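You operate a simulated robot arm through the tools that you are given. There is no shell and no other tool. Be economical: measure what you need, move in short steps, check, and stop when the job is done.

The job below is to be done with a simulated robot arm. You get a single attempt, and the scene is never put back.

JOB
Move the blue tube to the gripper ports and set the job card's air pressure.
Fine: shut the valve first, press the blue button once, open the valve again after.

It is judged by the outcome, as a careful person would: the job done as asked, and still so three seconds after it is handed in. It fails if anything else is knocked over, pushed out of place, dropped, spilled or broken.

ROBOT AND FRAMES
A 7-joint arm with a two-finger parallel gripper, fixed in place. Base frame: the origin is at the foot of the arm, x ahead of it, y to its left, z up; the work surface is at about z = 0. Units: cm, rad, N and s.
With the tool pointing down near the work surface it reaches from about 22 to 58 cm from the base axis. Its first joint turns from -1.152 to 1.152 rad. Payload 2.5 kg.
Tool frame: the origin (TCP) lies between the finger pads and is the grasp point; the fingertips stand 2.3 cm ahead of it; z points along the fingers, y is the line along which they close. The gripper opens to 9.4 cm. The fingers are 3.8 cm wide and 1 cm thick; the gripper's body (5.4 by 9.6 cm) begins 3.9 cm behind the TCP.
Orientation is that of the tool frame in the base frame, as [roll, pitch, yaw] about the fixed x, y, z axes, in that order (R = Rz(yaw) Ry(pitch) Rx(roll)). With the fingers straight down and closing along the base's y, the tool's x points along the base's -x, its y along +y and its z along -z.

CONTROLS
- The arm moves only by the tool nudge_tool. Its arguments are lists of equal length, an entry for each row: "translation": the shift along the tool's x, y, z in cm, a list of three; "angular": the turn, a rotation vector about the tool's x, y, z in rad, a list of three; "jaw": the finger opening in cm, from 0 to 9.4. In form: {"translation": [[tx, ty, tz], ...], "angular": [[rx, ry, rz], ...], "jaw": [jaw, ...]}. A call has 1 to 8 rows; each row shifts and turns the commanded pose from where the row before left it, along the tool's axes as they then stand. A row lasts 0.2 s, in which the tool goes at most 5 cm and 0.15 rad; a call with a longer step from one row to the next is refused whole, and so is a gripper value outside its range. A pose out of reach is approached as far as the arm can. The call stops where the force on the tool passes 70 N (or 10 N more than at its start, if that is more) or the arm is blocked; 0.2 s more then pass. The fingers move at their own pace (about 10.8 cm/s each) and stop on an object; they squeeze with about 23 N. The grip force told is the motor's: it shows also when the fingers shut on nothing. Time passes only in rows, and 0.2 s behind the last, so rows that do not move let the fingers close. It gives the time, the measured TCP pose, the force on the tool (base axes), the opening and the grip force at its end, in the units of the frame above (readings bear some noise), with the torque about the TCP (base axes, N m) and any sound that the robot's microphone picked up, and new pictures: "pictures" is both (left out), scene, wrist or none.
- Cameras (640 x 400 px; columns grow to the right, rows downward): "scene" is fixed at [12.5, -41.51, 53.83]; the picture's right is [0.76, -0.65, 0.00], its down [-0.41, -0.48, -0.78] and it looks along [0.51, 0.59, -0.63] (base axes); focal length 321 px, centre (320, 200). "wrist" rides on the gripper at [8.6, 1.6, -7.5] in the tool frame; the picture's right is [-0.18, 0.98, 0.00], its down [-0.58, -0.11, -0.81] and it looks along [-0.79, -0.15, 0.59] (tool axes); focal length 243 px, centre (320, 200).
- locate(camera, pixels): for up to 12 pixels [column, row] of the newest picture of that camera ("zoom" is the newest enlarged one), the place [x, y, z] in the base frame of the surface seen there, good to about 0.2 cm. The clock stands still meanwhile.
- enlarge(camera, box): a new picture of the part [left, top, right, bottom] of that camera's present view, enlarged. The clock stands still meanwhile.
- sign_off(): hands the job in; it is judged then, once.

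Go step by step. Measure first, check grasps and placings, and put right what went wrong. The budget is 80 turns and 200 pictures, counting those below and the enlarged ones. Unless the task says otherwise, let go and move clear before handing in, and close with one line.

The tools are called after ">>>" by a JSON object that holds its "op" and its "data". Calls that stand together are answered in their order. nudge_tool: Moves the arm, as the interface text tells. Its arguments: {"type":"object","properties":{"translation":{"type":"array","items":{"type":"array","items":{"type":"number"}}},"angular":{"type":"array","items":{"type":"array","items":{"type":"number"}}},"jaw":{"type":"array","items":{"type":"number"}},"pictures":{"type":"string","enum":["both","scene","wrist","none"]}},"required":["translation","angular","jaw"]} The other tools are called the same way: locate (camera, pixels) gives the place of the surface under pixels of a picture; enlarge (camera, box) takes an enlarged picture of a part of a camera's view; sign_off () hands the job in.

At the start:

```text
time_s: 0.0
tool_pos: [38.11, 12.6, 30.94]
orientation: [-3.141, 0.001, -3.141]
wrist_force: [0.9, -0.3, 0.0]
torque: [-0.01, 0.0, -0.01]
gripper_width: 9.38
grasp_force: 0.0
```

scene: 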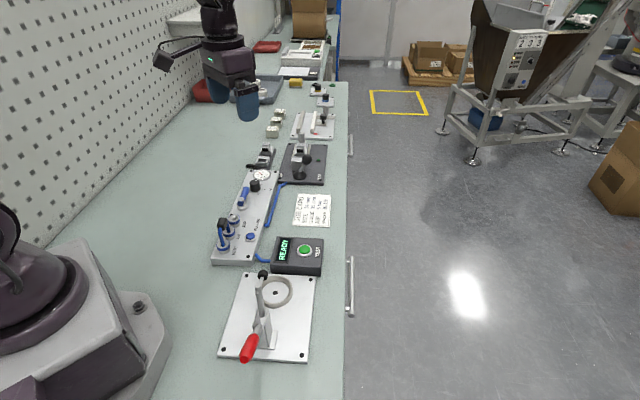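
wrist: 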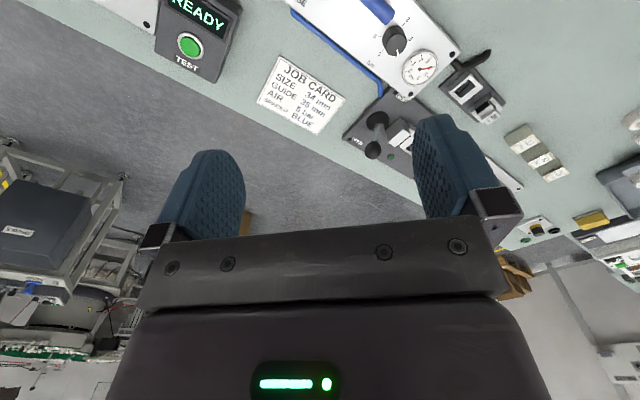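

The scene shows a pneumatic panel around (245,215) with valve, ports, gauge and regulator knob, and a job card at (312,210). I enlarge these to read them.

>>> {"op": "enlarge", "data": {"camera": "scene", "box": [200, 160, 290, 270]}}

>>> {"op": "enlarge", "data": {"camera": "scene", "box": [230, 130, 340, 280]}}

>>> {"op": "enlarge", "data": {"camera": "wrist", "box": [240, 0, 520, 160]}}

```text
3.64 times, centred on (245, 215) of scene
```

zoom: 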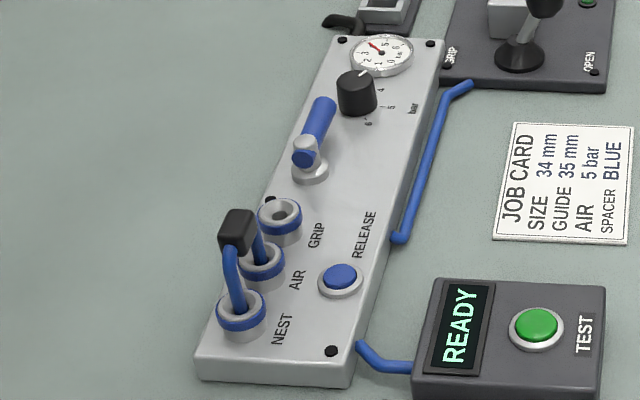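

```text
2.67 times, centred on (285, 205) of scene
```

zoom: 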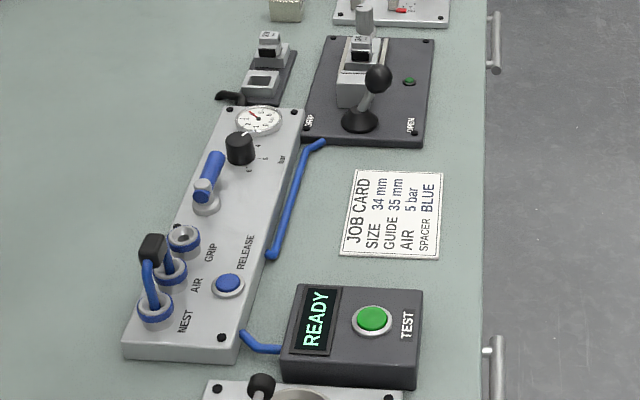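

```text
2.29 times, centred on (380, 80) of wrist
```

zoom: 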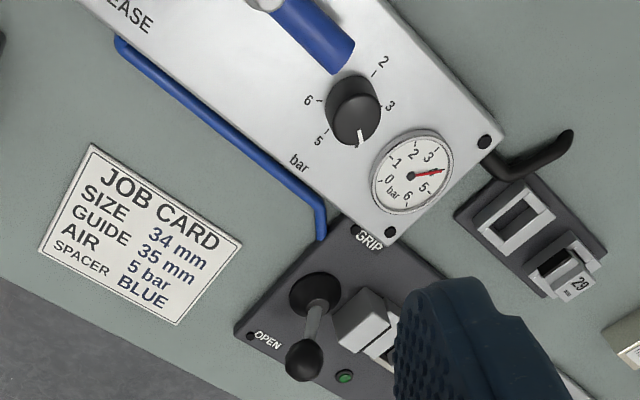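

The card asks for 5 bar and the gauge shows about 4. The blue jumper joins NEST and AIR and must go to AIR and GRIP, so I measure the parts in the scene picture.

>>> {"op": "enlarge", "data": {"camera": "scene", "box": [205, 165, 285, 270]}}

>>> {"op": "locate", "data": {"camera": "wrist", "pixels": [[394, 35], [396, 50], [420, 67], [375, 10], [455, 54], [292, 8]]}}

```text
3.81 times, centred on (245, 218) of scene
```

zoom: 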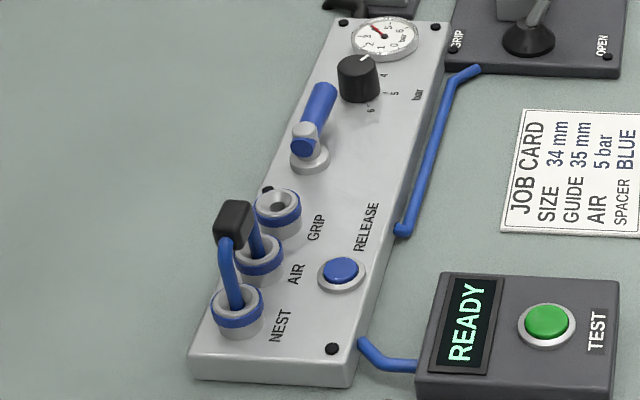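

```text
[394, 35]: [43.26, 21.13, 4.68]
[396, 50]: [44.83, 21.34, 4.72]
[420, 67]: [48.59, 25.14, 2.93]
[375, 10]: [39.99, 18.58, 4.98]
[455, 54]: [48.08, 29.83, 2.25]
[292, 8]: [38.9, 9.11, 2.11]
```

>>> {"op": "locate", "data": {"camera": "zoom", "pixels": [[237, 300], [258, 250], [279, 200], [230, 215], [340, 268], [310, 158], [322, 90], [303, 145], [306, 128], [356, 65], [343, 23], [331, 349]]}}

>>> {"op": "locate", "data": {"camera": "zoom", "pixels": [[242, 205], [223, 233], [244, 240], [227, 255], [278, 207], [300, 225], [190, 355], [350, 365], [446, 25], [290, 170], [325, 160], [365, 57]]}}

```text
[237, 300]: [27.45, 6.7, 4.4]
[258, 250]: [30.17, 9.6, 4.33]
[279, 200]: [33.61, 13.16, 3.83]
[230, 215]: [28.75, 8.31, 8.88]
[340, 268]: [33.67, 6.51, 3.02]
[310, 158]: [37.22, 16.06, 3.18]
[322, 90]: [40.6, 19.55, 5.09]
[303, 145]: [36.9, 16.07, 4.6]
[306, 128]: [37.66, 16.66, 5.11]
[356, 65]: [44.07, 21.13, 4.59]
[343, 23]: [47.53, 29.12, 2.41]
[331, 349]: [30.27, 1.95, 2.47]
```

```text
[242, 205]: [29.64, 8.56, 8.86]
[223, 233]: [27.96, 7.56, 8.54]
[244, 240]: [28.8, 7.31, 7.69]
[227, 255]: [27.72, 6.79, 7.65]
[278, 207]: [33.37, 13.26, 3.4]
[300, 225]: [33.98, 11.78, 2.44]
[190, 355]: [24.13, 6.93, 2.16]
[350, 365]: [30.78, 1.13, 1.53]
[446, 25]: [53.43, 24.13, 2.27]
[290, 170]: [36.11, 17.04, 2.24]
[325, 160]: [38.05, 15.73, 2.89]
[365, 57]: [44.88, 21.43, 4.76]
```

The panel runs at about 45° with the ports, valve and knob in one line. I move above the valve and turn the tool in line with the panel to look closer.

>>> {"op": "nudge_tool", "data": {"translation": [[0.7, 0.6, 4.5], [0.7, 0.6, 4.5], [0.7, 0.6, 4.0], [0, 0, 0], [0, 0, 0], [0, 0, 0], [0, 0, 0], [0, 0, 0]], "angular": [[0, 0, 0], [0, 0, 0], [0, 0, -0.045], [0, 0, -0.15], [0, 0, -0.15], [0, 0, -0.15], [0, 0, -0.15], [0, 0, -0.15]], "jaw": [9.4, 9.4, 9.4, 9.4, 9.4, 9.4, 9.4, 9.4]}}

```text
time_s: 1.8
tool_pos: [35.99, 14.41, 17.81]
orientation: [3.142, 0.0, -2.343]
wrist_force: [0.2, 0.5, 0.8]
torque: [0.0, 0.05, -0.03]
gripper_width: 9.4
grasp_force: 0.0
```

scene: 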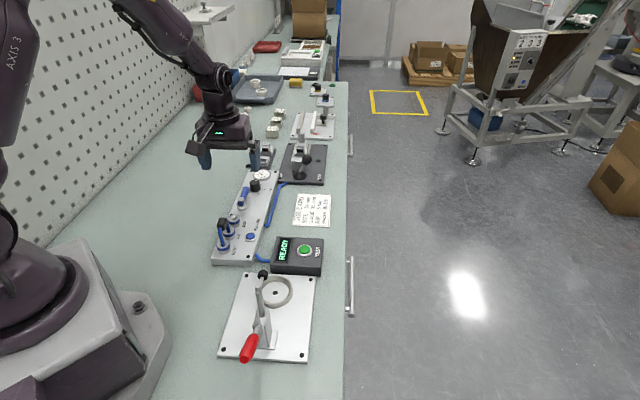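
wrist: 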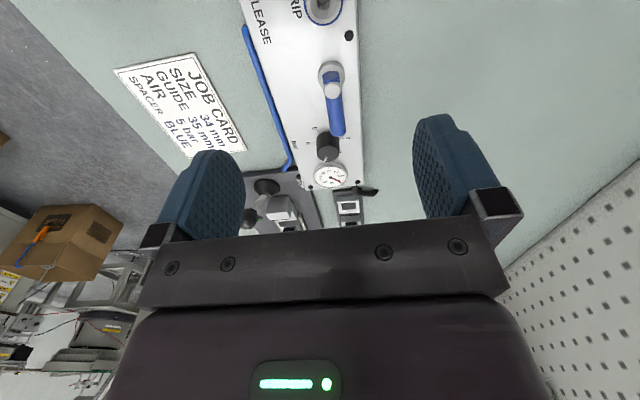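

The tool now lines up with the panel. I enlarge the valve at (333,90) and the knob at (328,145).

>>> {"op": "enlarge", "data": {"camera": "wrist", "box": [260, 0, 400, 200]}}

>>> {"op": "enlarge", "data": {"camera": "wrist", "box": [275, 40, 385, 110]}}

>>> {"op": "locate", "data": {"camera": "wrist", "pixels": [[331, 72], [333, 92], [339, 133], [323, 8], [327, 140], [327, 152], [348, 35], [300, 180], [331, 178]]}}

```text
2.00 times, centred on (330, 100) of wrist
```

zoom: 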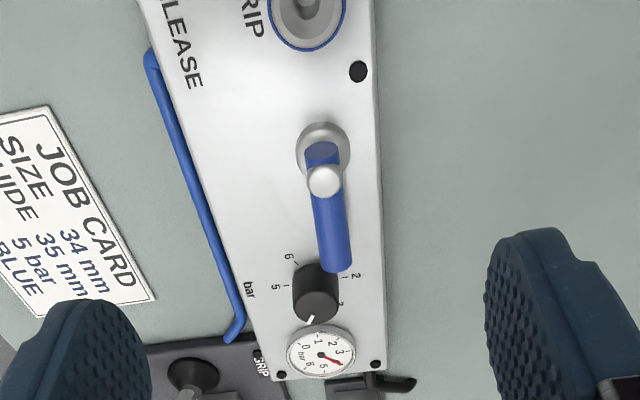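

```text
5.71 times, centred on (330, 75) of wrist
```

zoom: 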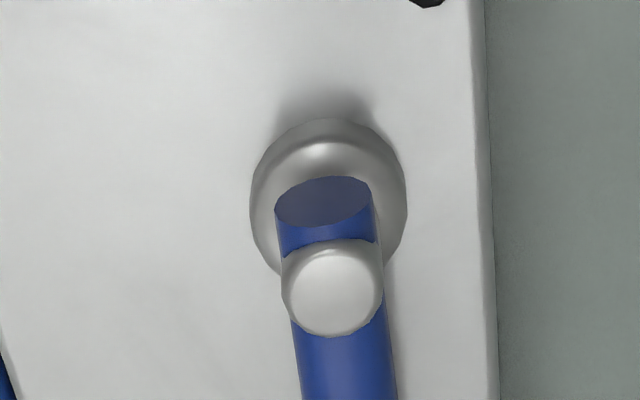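

```text
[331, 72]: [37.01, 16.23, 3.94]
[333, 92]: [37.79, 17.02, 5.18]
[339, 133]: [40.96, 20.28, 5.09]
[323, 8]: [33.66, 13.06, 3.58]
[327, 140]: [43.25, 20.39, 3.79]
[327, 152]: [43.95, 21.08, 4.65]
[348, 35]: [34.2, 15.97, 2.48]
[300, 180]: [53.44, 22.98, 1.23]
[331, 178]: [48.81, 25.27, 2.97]
```

The valve pivot is at about (37.6,16.8), and its lever runs about 4.7 cm along the panel at z≈4.5. I go above the lever with the jaw part open and check.

>>> {"op": "nudge_tool", "data": {"translation": [[-2.75, 0.25, 2], [-2.75, 0.25, 2], [0, 0, 3], [0, 0, 2], [0, 0, 0]], "angular": [[0, 0, 0], [0, 0, 0], [0, 0, 0], [0, 0, 0], [0, 0, 0]], "jaw": [4, 4, 4, 4, 4]}}

>>> {"op": "enlarge", "data": {"camera": "scene", "box": [205, 120, 305, 220]}}

```text
time_s: 3.0
tool_pos: [39.65, 18.66, 8.73]
orientation: [-3.141, -0.001, -2.347]
wrist_force: [-0.2, 0.0, 0.0]
torque: [0.04, -0.02, 0.01]
gripper_width: 4.0
grasp_force: 0.0
```

scene: 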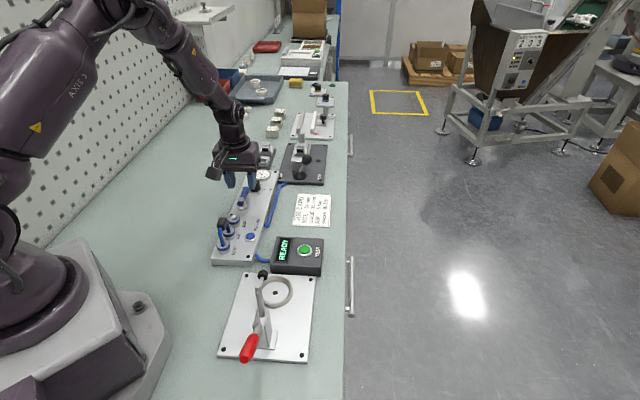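
wrist: 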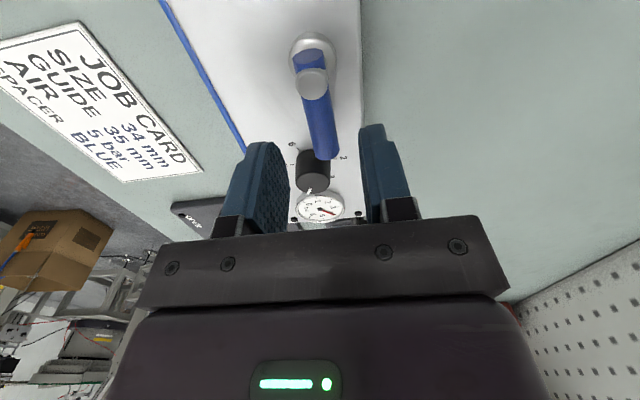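

```text
4.00 times, centred on (255, 170) of scene
```

zoom: 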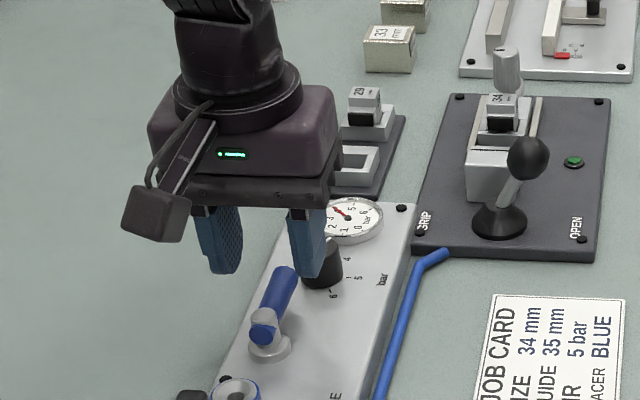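

The lever lies between the fingers, and the front finger may be near the knob at (315,168). I locate both before going lower.

>>> {"op": "locate", "data": {"camera": "wrist", "pixels": [[311, 50], [313, 83], [318, 120], [326, 155], [314, 155], [314, 170], [300, 165], [329, 175], [313, 100], [337, 148]]}}

>>> {"op": "enlarge", "data": {"camera": "wrist", "box": [260, 20, 380, 240]}}

```text
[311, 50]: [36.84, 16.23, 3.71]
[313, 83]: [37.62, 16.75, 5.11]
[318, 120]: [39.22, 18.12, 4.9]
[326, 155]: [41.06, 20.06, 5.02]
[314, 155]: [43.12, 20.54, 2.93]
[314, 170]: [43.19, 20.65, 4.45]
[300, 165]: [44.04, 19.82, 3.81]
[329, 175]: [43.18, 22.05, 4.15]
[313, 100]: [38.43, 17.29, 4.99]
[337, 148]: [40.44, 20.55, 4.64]
```

```text
1.82 times, centred on (320, 130) of wrist
```

zoom: 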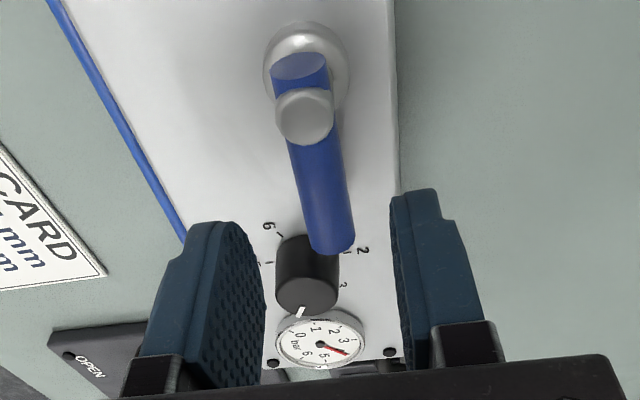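

The lever is centred and the knob clears the fingers by more than 1 cm. I go down to z≈5.5 and close on the lever.

>>> {"op": "nudge_tool", "data": {"translation": [[0, 0, 1.7], [0, 0, 1.5], [0, 0, 0], [0, 0, 0], [0, 0, 0]], "angular": [[0, 0, 0], [0, 0, 0], [0, 0, 0], [0, 0, 0], [0, 0, 0]], "jaw": [4, 4, 2.5, 0.8, 0.8]}}

```text
time_s: 4.2
tool_pos: [39.52, 18.74, 5.7]
orientation: [3.139, 0.0, -2.348]
wrist_force: [-1.4, 2.1, -3.6]
torque: [0.01, 0.05, -0.51]
gripper_width: 1.55
grasp_force: 45.2
```

scene: 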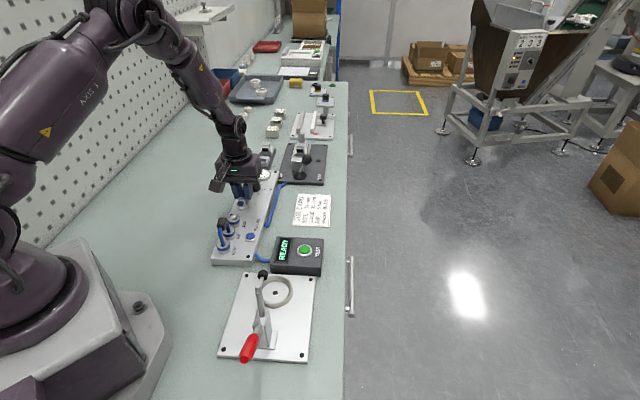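
wrist: 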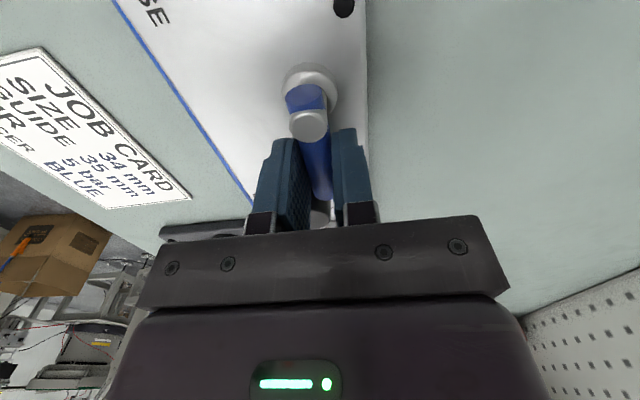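

The lever is gripped at width 1.55. I test the turn toward the front with two small arc steps and watch the force.

>>> {"op": "nudge_tool", "data": {"translation": [[0.03, -0.41, 0], [0.03, -0.41, 0], [0, 0, 0]], "angular": [[0, 0, 0.15], [0, 0, 0.15], [0, 0, 0]], "jaw": [0.8, 0.8, 0.8], "pictures": "wrist"}}

```text
time_s: 5.0
tool_pos: [39.93, 18.12, 5.71]
orientation: [3.14, 0.001, -2.648]
wrist_force: [-10.0, 4.8, 3.6]
torque: [0.4, -0.43, -0.25]
gripper_width: 1.56
grasp_force: 44.9
```

wrist: 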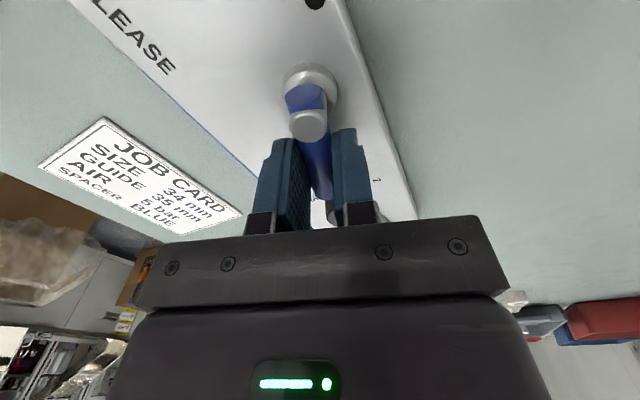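

The lever turns freely with low force. I carry on along the arc.

>>> {"op": "nudge_tool", "data": {"translation": [[0.03, -0.41, 0], [0.03, -0.41, 0], [0.03, -0.41, 0], [0.03, -0.41, 0], [0, 0, 0]], "angular": [[0, 0, 0.15], [0, 0, 0.15], [0, 0, 0.15], [0, 0, 0.15], [0, 0, 0]], "jaw": [0.8, 0.8, 0.8, 0.8, 0.8], "pictures": "none"}}

>>> {"op": "nudge_tool", "data": {"translation": [[0.03, -0.41, 0], [0.03, -0.41, 0], [0.03, -0.41, 0], [0.03, -0.41, 0], [0, -0.2, 0], [0, 0, 0]], "angular": [[0, 0, 0.15], [0, 0, 0.15], [0, 0, 0.15], [0, 0, 0.15], [0, 0, 0.07], [0, 0, 0]], "jaw": [0.8, 0.8, 0.8, 0.8, 0.8, 0.8]}}

```text
time_s: 6.2
tool_pos: [40.29, 16.54, 5.62]
orientation: [3.14, -0.001, 3.034]
wrist_force: [-9.5, 13.9, 1.1]
torque: [0.17, 0.11, -0.34]
gripper_width: 1.57
grasp_force: 44.7
```

```text
time_s: 7.6
tool_pos: [39.58, 15.01, 5.65]
orientation: [3.139, -0.001, 2.368]
wrist_force: [-4.6, 18.4, -2.0]
torque: [0.04, -0.19, -0.27]
gripper_width: 1.58
grasp_force: 45.0
```

scene: 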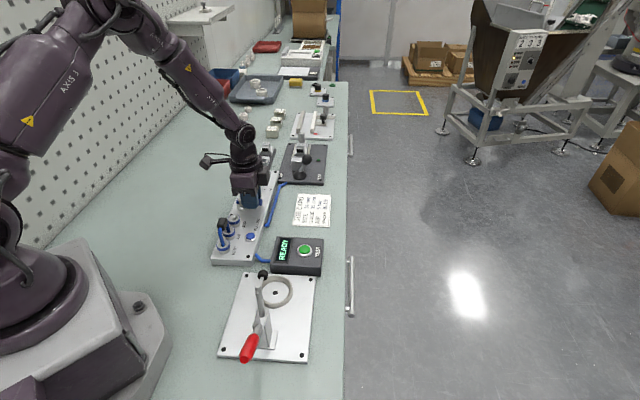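
wrist: 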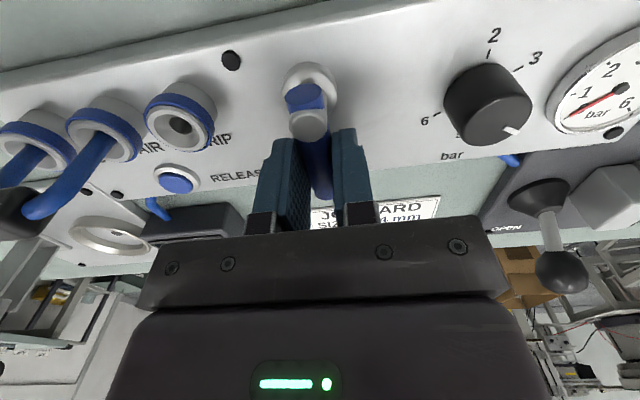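

The lever is now across the panel after a turn of about 1.57 rad. I read the gauge before letting go.

>>> {"op": "enlarge", "data": {"camera": "wrist", "box": [420, 20, 640, 160]}}

```text
2.86 times, centred on (530, 90) of wrist
```

zoom: 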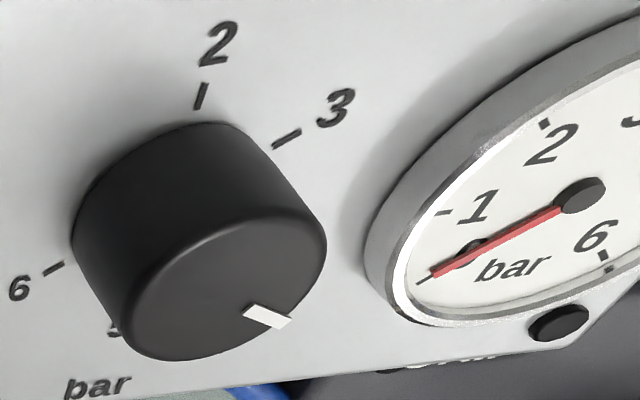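

The gauge needle rests at 0, so the valve is shut. I let go, rise, and move above the RELEASE button at about (33.7,6.5).

>>> {"op": "nudge_tool", "data": {"translation": [[0, 0, 0], [0, 0, 0], [0, 0, -4], [0, 0, -4], [-0.6, -3.4, 0], [-0.6, -3.4, 0], [-0.5, -3.4, 0], [0, 0, 0]], "angular": [[0, 0, 0], [0, 0, 0], [0, 0, 0], [0, 0, 0], [0, 0, 0], [0, 0, 0], [0, 0, 0], [0, 0, 0]], "jaw": [3.5, 3.5, 3.5, 3.5, 3.5, 2, 0, 0]}}

>>> {"op": "enlarge", "data": {"camera": "scene", "box": [205, 165, 285, 270]}}

```text
time_s: 9.4
tool_pos: [33.46, 6.29, 13.68]
orientation: [3.14, 0.0, 2.366]
wrist_force: [-0.9, -1.2, 0.1]
torque: [0.05, -0.02, 0.02]
gripper_width: 0.0
grasp_force: 22.8
```

scene: 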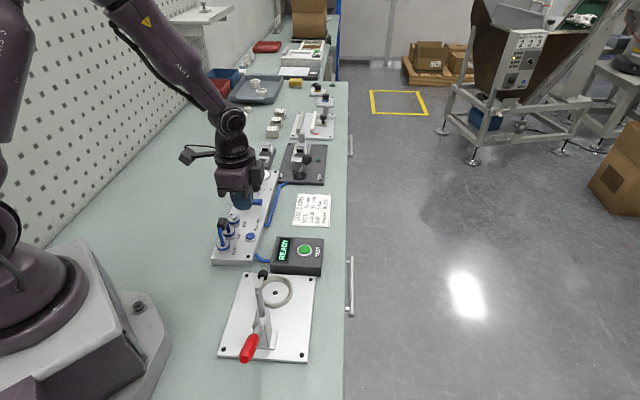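
wrist: 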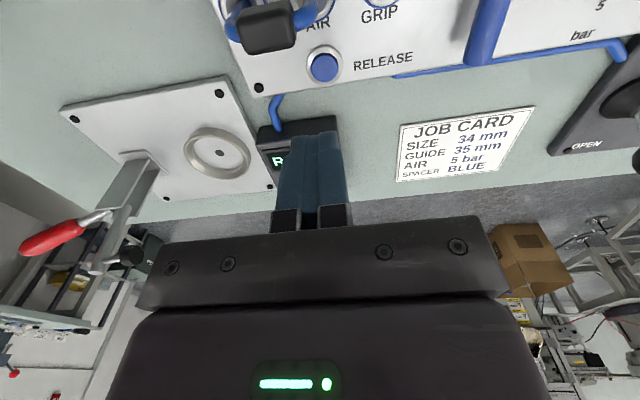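

```text
3.81 times, centred on (245, 218) of scene
```

zoom: 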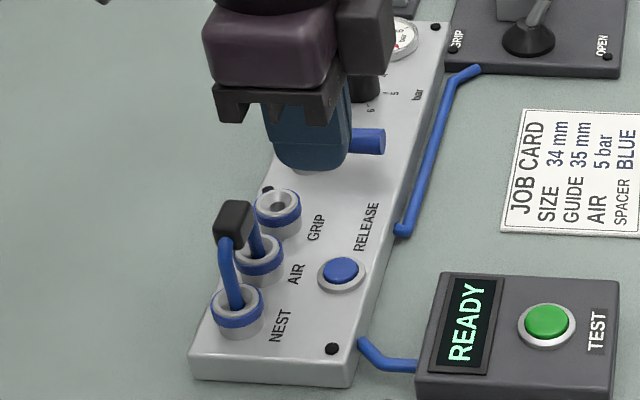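

>>> {"op": "locate", "data": {"camera": "wrist", "pixels": [[323, 66], [312, 66], [335, 66], [323, 80], [323, 52], [265, 22], [265, 45]]}}

>>> {"op": "enlarge", "data": {"camera": "wrist", "box": [200, 0, 420, 140]}}

```text
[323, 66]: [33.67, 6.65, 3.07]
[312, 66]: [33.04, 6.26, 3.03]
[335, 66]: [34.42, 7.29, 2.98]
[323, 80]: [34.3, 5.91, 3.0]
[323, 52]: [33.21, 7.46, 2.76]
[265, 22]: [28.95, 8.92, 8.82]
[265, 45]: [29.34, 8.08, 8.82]
```

```text
2.86 times, centred on (310, 70) of wrist
```

zoom: 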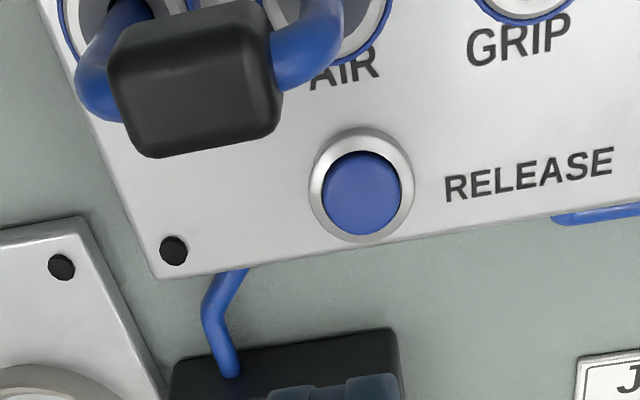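

The button centre is (33.75,6.6) with its top at z 3.05. I come down over it with the fingers closed, stopping just above.

>>> {"op": "nudge_tool", "data": {"translation": [[0, 0.42, 2.5], [0, 0, 3], [0, 0, 2], [0, 0, 0.4], [0, 0, 0]], "angular": [[0, 0, 0], [0, 0, 0], [0, 0, 0], [0, 0, 0], [0, 0, 0]], "jaw": [0, 0, 0, 0, 0]}}

>>> {"op": "enlarge", "data": {"camera": "scene", "box": [205, 165, 285, 270]}}

```text
time_s: 10.6
tool_pos: [33.9, 6.57, 5.81]
orientation: [3.141, -0.001, 2.367]
wrist_force: [-0.8, 0.2, -0.2]
torque: [0.02, -0.01, 0.01]
gripper_width: 0.0
grasp_force: 22.6
```

scene: 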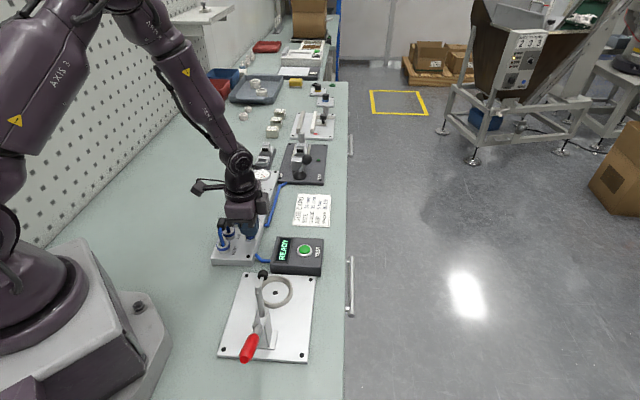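
wrist: 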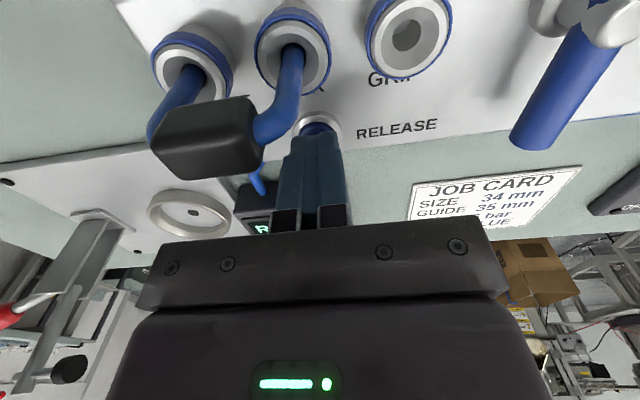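

```text
3.81 times, centred on (245, 218) of scene
```

zoom: 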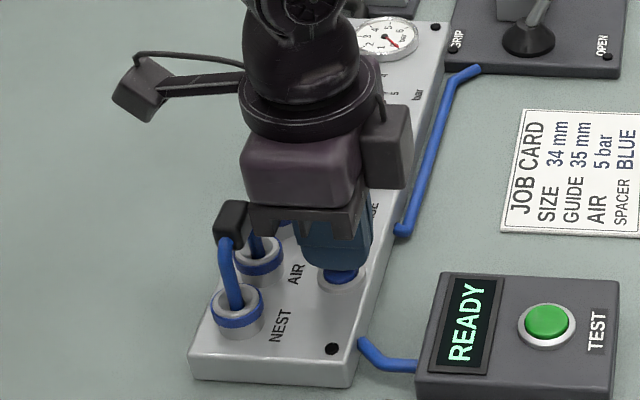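

The fingers stand just over the button. I press down in small steps, hold, and listen.

>>> {"op": "nudge_tool", "data": {"translation": [[0, 0, 0.4], [0, 0, 0.15], [0, 0, 0.15], [0, 0, 0.1], [0, 0, 0]], "angular": [[0, 0, 0], [0, 0, 0], [0, 0, 0], [0, 0, 0], [0, 0, 0]], "jaw": [0, 0, 0, 0, 0], "pictures": "none"}}

```text
time_s: 11.8
tool_pos: [33.96, 6.65, 4.93]
orientation: [-3.14, 0.0, 2.367]
wrist_force: [-2.8, 0.3, 3.7]
torque: [0.04, 0.07, 0.01]
gripper_width: 0.0
grasp_force: 22.7
heard: click
```

A click came with the fingertips at z≈2.6 under a light force, so the button is pressed. I rise clear and look at the panel and the jumper.

>>> {"op": "nudge_tool", "data": {"translation": [[0, 0, -2], [0, 0, -4], [0, 0, -4], [0, 0, -2], [0, 0, 0]], "angular": [[0, 0, 0], [0, 0, 0], [0, 0, 0], [0, 0, 0], [0, 0, 0]], "jaw": [0, 0, 3.5, 3.5, 3.5]}}

>>> {"op": "enlarge", "data": {"camera": "scene", "box": [205, 165, 285, 270]}}

>>> {"op": "locate", "data": {"camera": "zoom", "pixels": [[228, 205], [248, 207], [216, 220], [237, 232], [236, 217], [282, 207], [226, 250], [232, 300], [239, 305], [262, 249]]}}

```text
time_s: 13.0
tool_pos: [33.96, 6.61, 16.95]
orientation: [3.141, 0.002, 2.367]
wrist_force: [0.7, -0.4, -0.7]
torque: [0.0, 0.01, 0.02]
gripper_width: 3.48
grasp_force: 0.0
```

scene: 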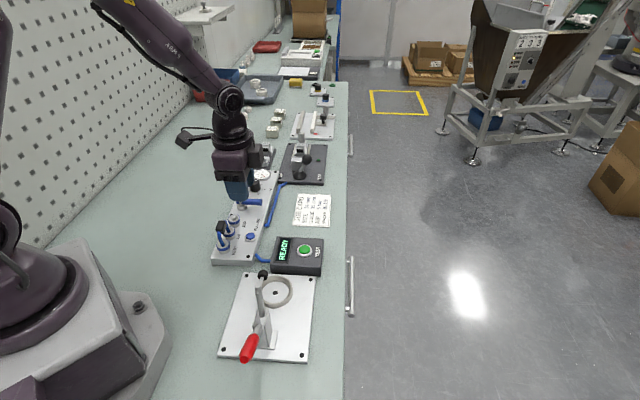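
wrist: 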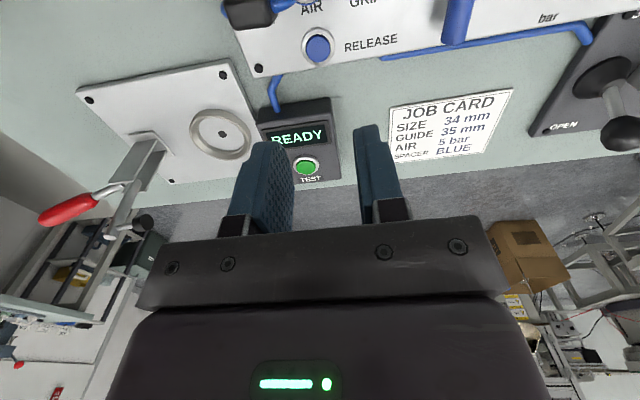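

```text
3.81 times, centred on (245, 218) of scene
```

zoom: 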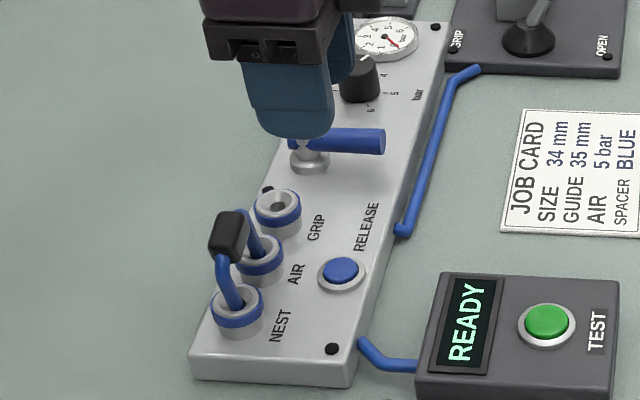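

```text
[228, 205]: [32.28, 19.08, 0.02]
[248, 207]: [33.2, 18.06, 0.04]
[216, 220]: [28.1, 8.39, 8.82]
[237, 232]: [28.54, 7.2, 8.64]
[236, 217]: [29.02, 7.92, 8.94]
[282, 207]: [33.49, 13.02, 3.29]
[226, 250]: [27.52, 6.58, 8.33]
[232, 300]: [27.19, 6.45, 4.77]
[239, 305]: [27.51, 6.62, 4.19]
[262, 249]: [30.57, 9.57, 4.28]
```

The panel looks as expected, though the jumper's black block (228,235) now leans slightly. I move above it and turn in line with the panel for a close look.

>>> {"op": "nudge_tool", "data": {"translation": [[2.4, -1.2, 0], [2.4, -1.2, 0], [0, 0, 0], [0, 0, 0], [0, 0, 0], [0, 0, 0], [0, 0, 0], [0, 0, 0]], "angular": [[0, 0, 0], [0, 0, 0], [0, 0, -0.15], [0, 0, -0.15], [0, 0, -0.15], [0, 0, -0.15], [0, 0, -0.15], [0, 0, -0.15]], "jaw": [3.5, 3.5, 3.5, 3.5, 3.5, 3.5, 3.5, 3.5], "pictures": "none"}}

>>> {"op": "nudge_tool", "data": {"translation": [[0, 0, 0], [0, 0, 0], [0, 0, 0], [0, 0, 0], [0, 0, 0], [0, 0, 0]], "angular": [[0, 0, -0.15], [0, 0, -0.15], [0, 0, -0.15], [0, 0, -0.15], [0, 0, -0.073], [0, 0, 0]], "jaw": [3.5, 3.5, 3.5, 3.5, 3.5, 3.5]}}

>>> {"op": "enlarge", "data": {"camera": "wrist", "box": [240, 20, 420, 140]}}

>>> {"op": "enlarge", "data": {"camera": "scene", "box": [200, 200, 270, 270]}}

```text
time_s: 14.8
tool_pos: [28.79, 8.22, 16.92]
orientation: [3.141, -0.002, -3.016]
wrist_force: [0.2, -0.5, -0.2]
torque: [-0.01, -0.04, 0.04]
gripper_width: 3.5
grasp_force: 0.0
```

```text
time_s: 16.2
tool_pos: [28.88, 8.21, 16.99]
orientation: [3.14, 0.001, -2.343]
wrist_force: [-0.2, -0.3, 0.5]
torque: [0.04, -0.01, 0.0]
gripper_width: 3.49
grasp_force: 0.1
```

scene: 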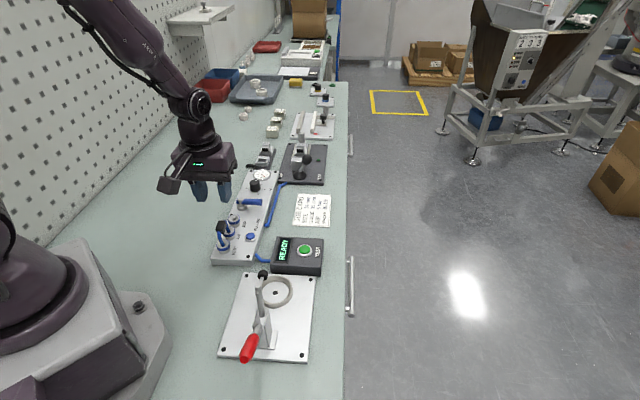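
wrist: 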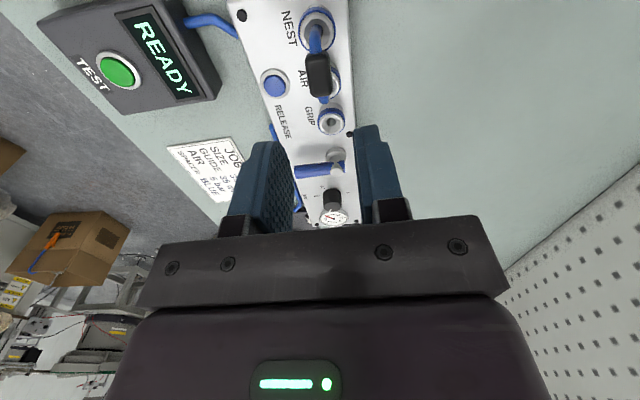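

```text
3.33 times, centred on (330, 80) of wrist
```

zoom: 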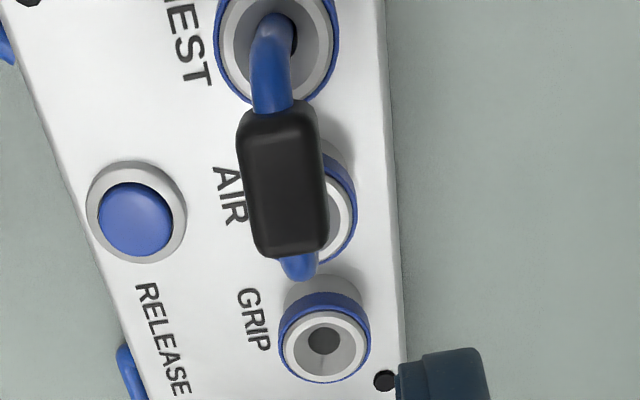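

```text
5.71 times, centred on (235, 235) of scene
```

zoom: 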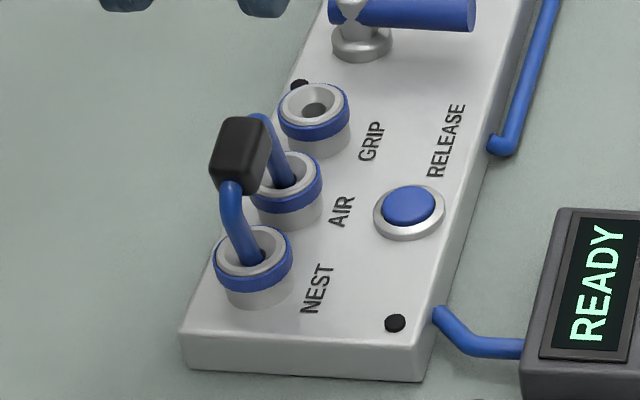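

The GRIP socket is free at zoom (324,340) and the block's long side runs along the panel. I locate the block's corners, the legs and the sockets.

>>> {"op": "locate", "data": {"camera": "zoom", "pixels": [[245, 125], [222, 150], [262, 150], [240, 150], [225, 122], [263, 122], [250, 185], [215, 180], [232, 195], [255, 255], [260, 118], [287, 180]]}}

>>> {"op": "locate", "data": {"camera": "wrist", "pixels": [[317, 55], [311, 65], [325, 65], [318, 75], [313, 85], [328, 90], [320, 95], [315, 35], [333, 120], [344, 118], [318, 120], [331, 128]]}}

```text
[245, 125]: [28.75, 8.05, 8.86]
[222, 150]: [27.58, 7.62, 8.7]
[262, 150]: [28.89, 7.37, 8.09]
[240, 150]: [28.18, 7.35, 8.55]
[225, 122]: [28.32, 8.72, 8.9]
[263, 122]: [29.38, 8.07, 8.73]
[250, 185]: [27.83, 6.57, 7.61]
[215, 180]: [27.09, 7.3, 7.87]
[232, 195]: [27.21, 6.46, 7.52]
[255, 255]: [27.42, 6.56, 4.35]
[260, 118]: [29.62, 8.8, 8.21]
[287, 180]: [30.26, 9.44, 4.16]
```

```text
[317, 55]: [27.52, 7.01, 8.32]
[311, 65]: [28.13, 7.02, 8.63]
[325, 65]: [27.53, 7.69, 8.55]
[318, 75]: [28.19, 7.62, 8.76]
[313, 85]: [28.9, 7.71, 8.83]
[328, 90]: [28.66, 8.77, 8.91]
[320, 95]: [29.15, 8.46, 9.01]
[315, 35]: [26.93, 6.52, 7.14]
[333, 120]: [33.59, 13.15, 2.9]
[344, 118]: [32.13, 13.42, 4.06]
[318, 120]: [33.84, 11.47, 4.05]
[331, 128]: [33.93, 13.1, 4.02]
```

The block centre is at about (28.4,7.8,8.5), pitched lower toward NEST. I measure the socket rims to get the spacing.

>>> {"op": "locate", "data": {"camera": "zoom", "pixels": [[284, 103], [345, 103], [314, 87], [314, 122], [222, 252], [286, 252], [240, 229], [250, 272], [316, 180], [300, 196], [270, 196]]}}

>>> {"op": "locate", "data": {"camera": "wrist", "pixels": [[301, 30], [332, 28], [316, 12], [320, 46], [338, 82], [319, 121], [343, 121], [330, 108], [332, 132]]}}

```text
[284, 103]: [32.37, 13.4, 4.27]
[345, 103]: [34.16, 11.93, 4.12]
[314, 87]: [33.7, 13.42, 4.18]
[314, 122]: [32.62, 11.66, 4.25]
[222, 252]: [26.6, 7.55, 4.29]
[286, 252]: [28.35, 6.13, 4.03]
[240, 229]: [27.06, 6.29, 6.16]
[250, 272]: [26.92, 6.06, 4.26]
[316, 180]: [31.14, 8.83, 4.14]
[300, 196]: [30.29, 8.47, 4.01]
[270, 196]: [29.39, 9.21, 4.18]
```

```text
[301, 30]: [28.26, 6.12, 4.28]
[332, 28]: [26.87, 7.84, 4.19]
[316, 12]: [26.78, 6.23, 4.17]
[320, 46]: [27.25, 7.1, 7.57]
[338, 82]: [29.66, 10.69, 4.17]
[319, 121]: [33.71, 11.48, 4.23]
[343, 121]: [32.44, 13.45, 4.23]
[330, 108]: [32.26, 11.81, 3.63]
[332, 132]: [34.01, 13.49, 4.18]
```

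The sockets are NEST (27.5,6.9), AIR (30.33,9.73) and GRIP (33.17,12.56), so the pitch is 4.0 cm. The jumper leans about 0.18 rad toward NEST, so I tilt the tool to match and come down most of the way.

>>> {"op": "nudge_tool", "data": {"translation": [[0, 0, 0], [0, 0, 0], [0.7, 0.03, 2.86], [0.7, 0.03, 2.86], [0, 0, 0]], "angular": [[0, -0.09, 0], [0, -0.09, 0], [0, 0, 0], [0, 0, 0], [0, 0, 0]], "jaw": [4, 4, 4, 4, 4]}}

>>> {"op": "enlarge", "data": {"camera": "scene", "box": [180, 180, 270, 270]}}

>>> {"op": "enlarge", "data": {"camera": "wrist", "box": [220, 20, 420, 240]}}

```text
time_s: 17.4
tool_pos: [28.53, 8.02, 11.13]
orientation: [3.141, 0.18, -2.344]
wrist_force: [-0.3, 0.9, -0.4]
torque: [0.0, 0.06, 0.05]
gripper_width: 3.98
grasp_force: 0.0
```

scene: 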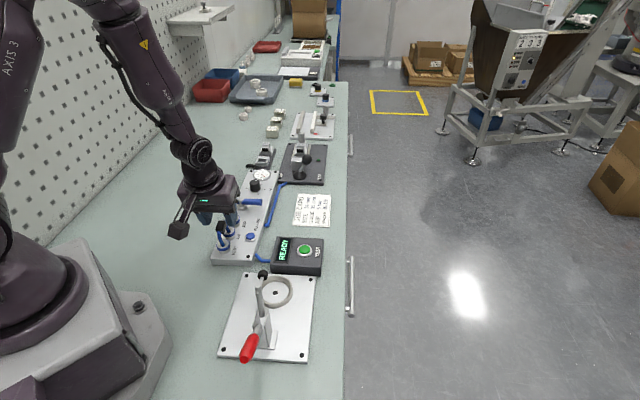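
wrist: 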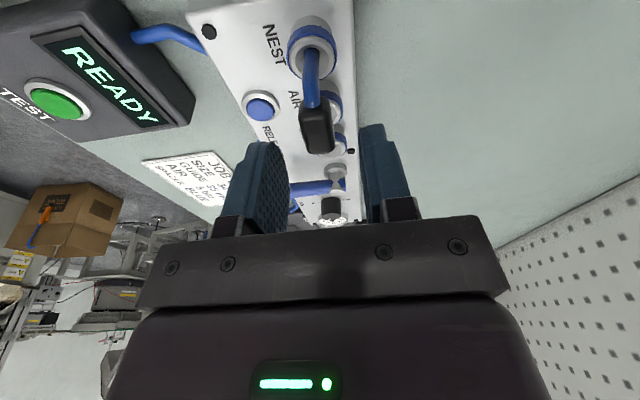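

```text
4.44 times, centred on (225, 225) of scene
```

zoom: 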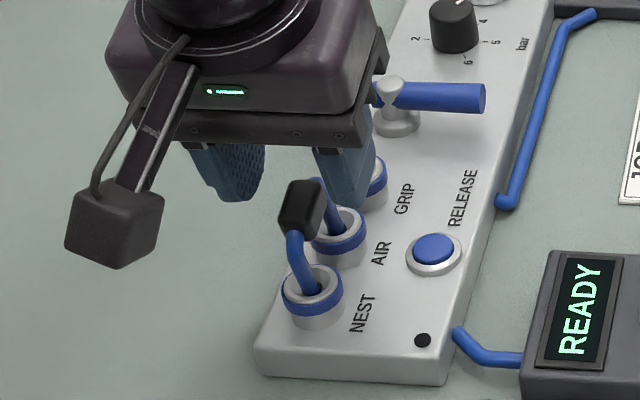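

```text
1.82 times, centred on (320, 130) of wrist
```

zoom: 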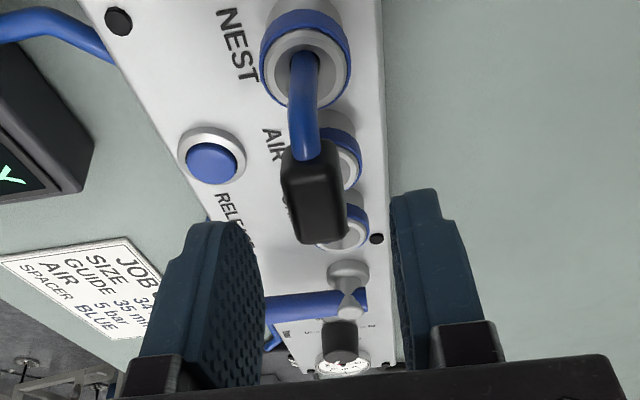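

The block sits between the fingers, so I finish the descent and close on it.

>>> {"op": "nudge_tool", "data": {"translation": [[0.33, 0, 1.43], [0.33, 0, 1.43], [0, 0, 0], [0, 0, 0], [0, 0, 0], [0, 0, 0]], "angular": [[0, 0, 0], [0, 0, 0], [0, 0, 0], [0, 0, 0], [0, 0, 0], [0, 0, 0]], "jaw": [4, 4, 4, 2.5, 1, 1]}}

>>> {"op": "enlarge", "data": {"camera": "scene", "box": [180, 180, 270, 270]}}

```text
time_s: 18.8
tool_pos: [28.44, 7.95, 8.26]
orientation: [3.141, 0.18, -2.344]
wrist_force: [0.7, 0.8, -1.0]
torque: [-0.01, 0.0, -0.02]
gripper_width: 1.5
grasp_force: 23.0
```

scene: 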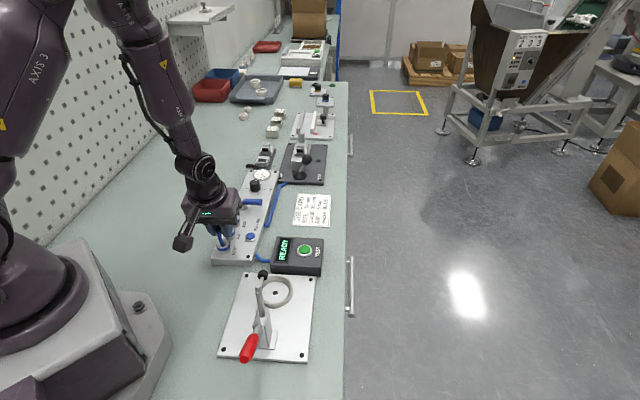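
wrist: 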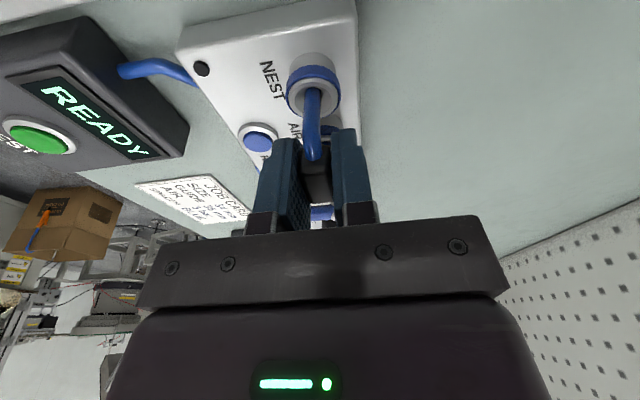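

```text
4.44 times, centred on (225, 225) of scene
```

zoom: 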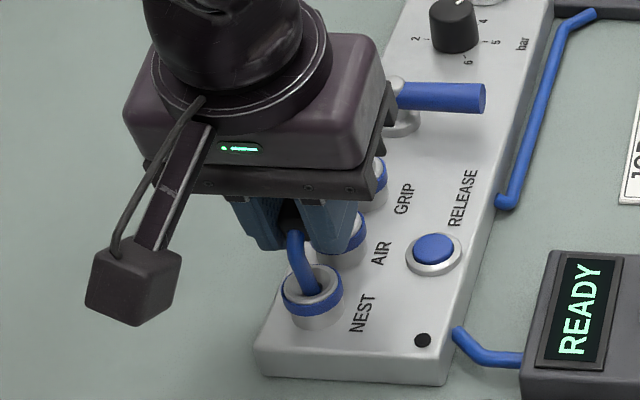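

The block is held at width 1.5. I lift straight up slowly and watch the force.

>>> {"op": "nudge_tool", "data": {"translation": [[-0.09, 0, -0.49], [-0.18, 0, -0.98], [-0.18, 0, -0.98], [-0.18, 0, -0.98], [0, 0, 0]], "angular": [[0, 0, 0], [0, 0, 0], [0, 0, 0], [0, 0, 0], [0, 0, 0]], "jaw": [1, 1, 1, 1, 1]}}

>>> {"op": "enlarge", "data": {"camera": "scene", "box": [180, 180, 270, 270]}}

```text
time_s: 20.0
tool_pos: [28.51, 7.95, 11.6]
orientation: [3.141, 0.18, -2.343]
wrist_force: [-0.5, -0.2, -0.4]
torque: [-0.03, 0.0, -0.02]
gripper_width: 1.52
grasp_force: 23.3
```

scene: 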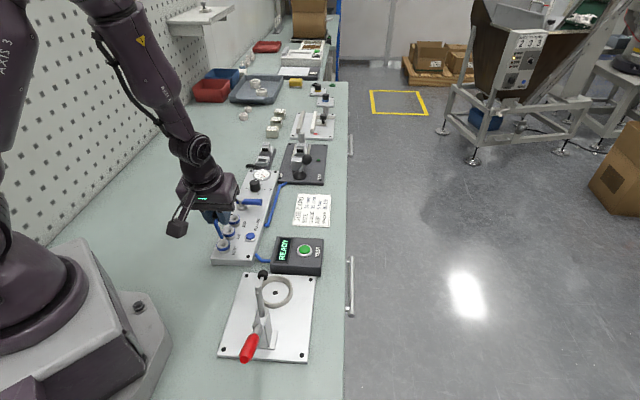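
wrist: 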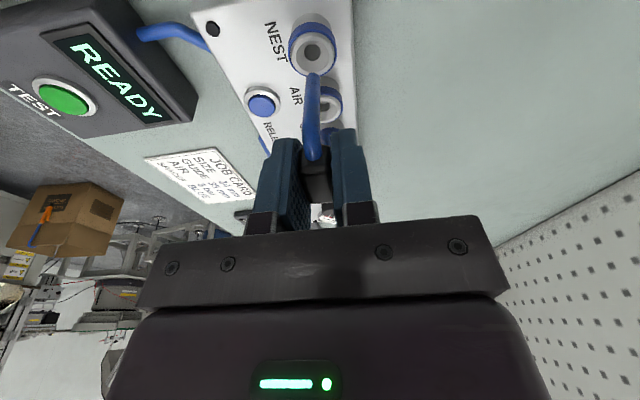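

```text
4.44 times, centred on (225, 225) of scene
```

zoom: 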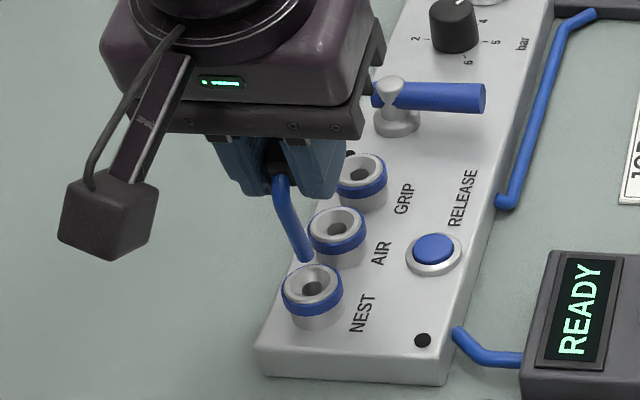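

The jumper is out and held. I level the tool, rise a little more and look at where the legs are.

>>> {"op": "nudge_tool", "data": {"translation": [[-0.2, 0, -1], [0, 0, 0], [0, 0, -0.5], [0, 0, 0]], "angular": [[0, 0, 0], [0, 0.09, 0], [0, 0.09, 0], [0, 0, 0]], "jaw": [1, 1, 1, 1]}}

>>> {"op": "enlarge", "data": {"camera": "scene", "box": [180, 180, 270, 270]}}

>>> {"op": "enlarge", "data": {"camera": "wrist", "box": [240, 0, 400, 240]}}

```text
time_s: 21.0
tool_pos: [28.43, 7.91, 13.15]
orientation: [-3.141, 0.0, -2.345]
wrist_force: [1.1, 0.0, 0.4]
torque: [0.01, -0.01, 0.04]
gripper_width: 1.52
grasp_force: 23.0
```

scene: 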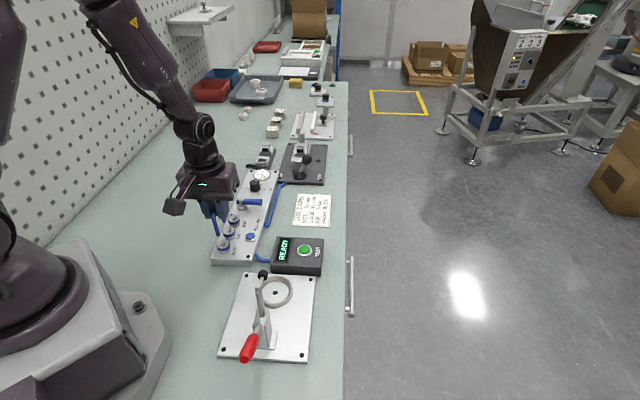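
wrist: 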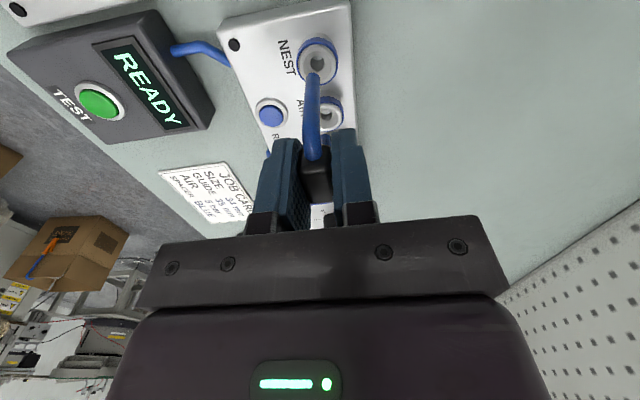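

```text
4.44 times, centred on (225, 225) of scene
```

zoom: 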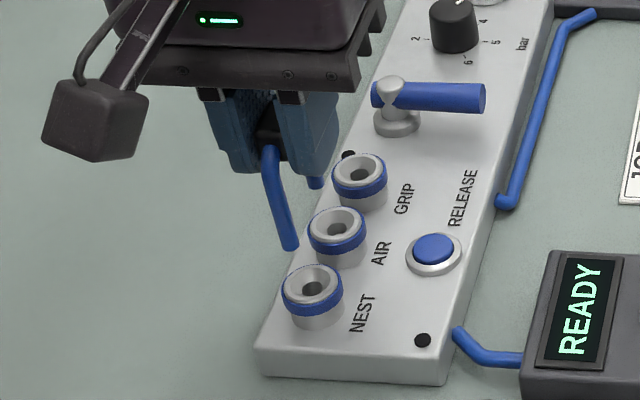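

```text
1.67 times, centred on (320, 120) of wrist
```

zoom: 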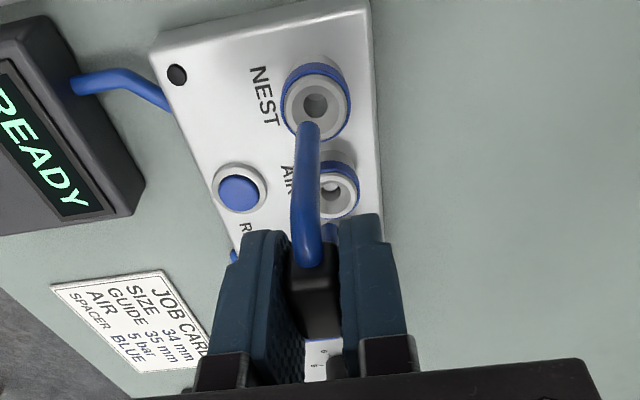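

In the scene zoom the near leg runs (270,150)–(290,245), which fits a vertical leg, so the jumper is upright. I measure the leg tips.

>>> {"op": "enlarge", "data": {"camera": "scene", "box": [215, 195, 265, 245]}}

>>> {"op": "locate", "data": {"camera": "wrist", "pixels": [[313, 78], [313, 100], [306, 85], [319, 85], [313, 120], [314, 74]]}}

```text
8.00 times, centred on (240, 220) of scene
```

zoom: 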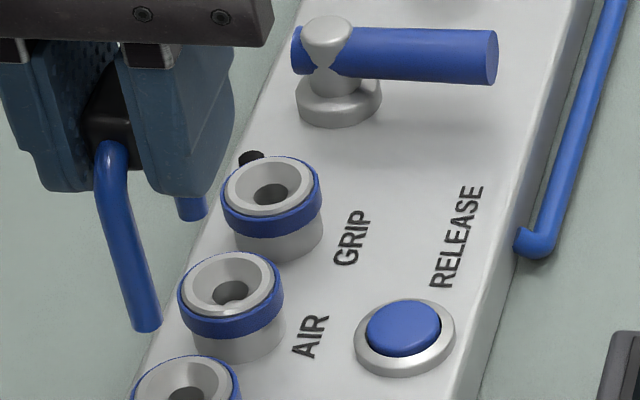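

```text
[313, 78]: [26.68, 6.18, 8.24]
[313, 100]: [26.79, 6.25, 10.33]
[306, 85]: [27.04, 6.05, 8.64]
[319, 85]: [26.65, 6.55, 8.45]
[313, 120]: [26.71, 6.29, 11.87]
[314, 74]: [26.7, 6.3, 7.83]
```

>>> {"op": "locate", "data": {"camera": "zoom", "pixels": [[147, 318], [146, 328], [138, 290], [118, 200], [105, 200], [131, 200], [192, 212], [190, 202], [183, 208], [202, 206], [110, 150]]}}

```text
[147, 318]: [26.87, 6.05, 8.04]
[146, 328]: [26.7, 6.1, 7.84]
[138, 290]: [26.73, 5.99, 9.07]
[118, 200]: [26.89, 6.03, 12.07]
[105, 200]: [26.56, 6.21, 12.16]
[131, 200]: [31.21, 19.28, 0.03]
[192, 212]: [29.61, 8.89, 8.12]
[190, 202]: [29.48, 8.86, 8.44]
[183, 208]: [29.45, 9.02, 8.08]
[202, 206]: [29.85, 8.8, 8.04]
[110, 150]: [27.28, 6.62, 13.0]
```

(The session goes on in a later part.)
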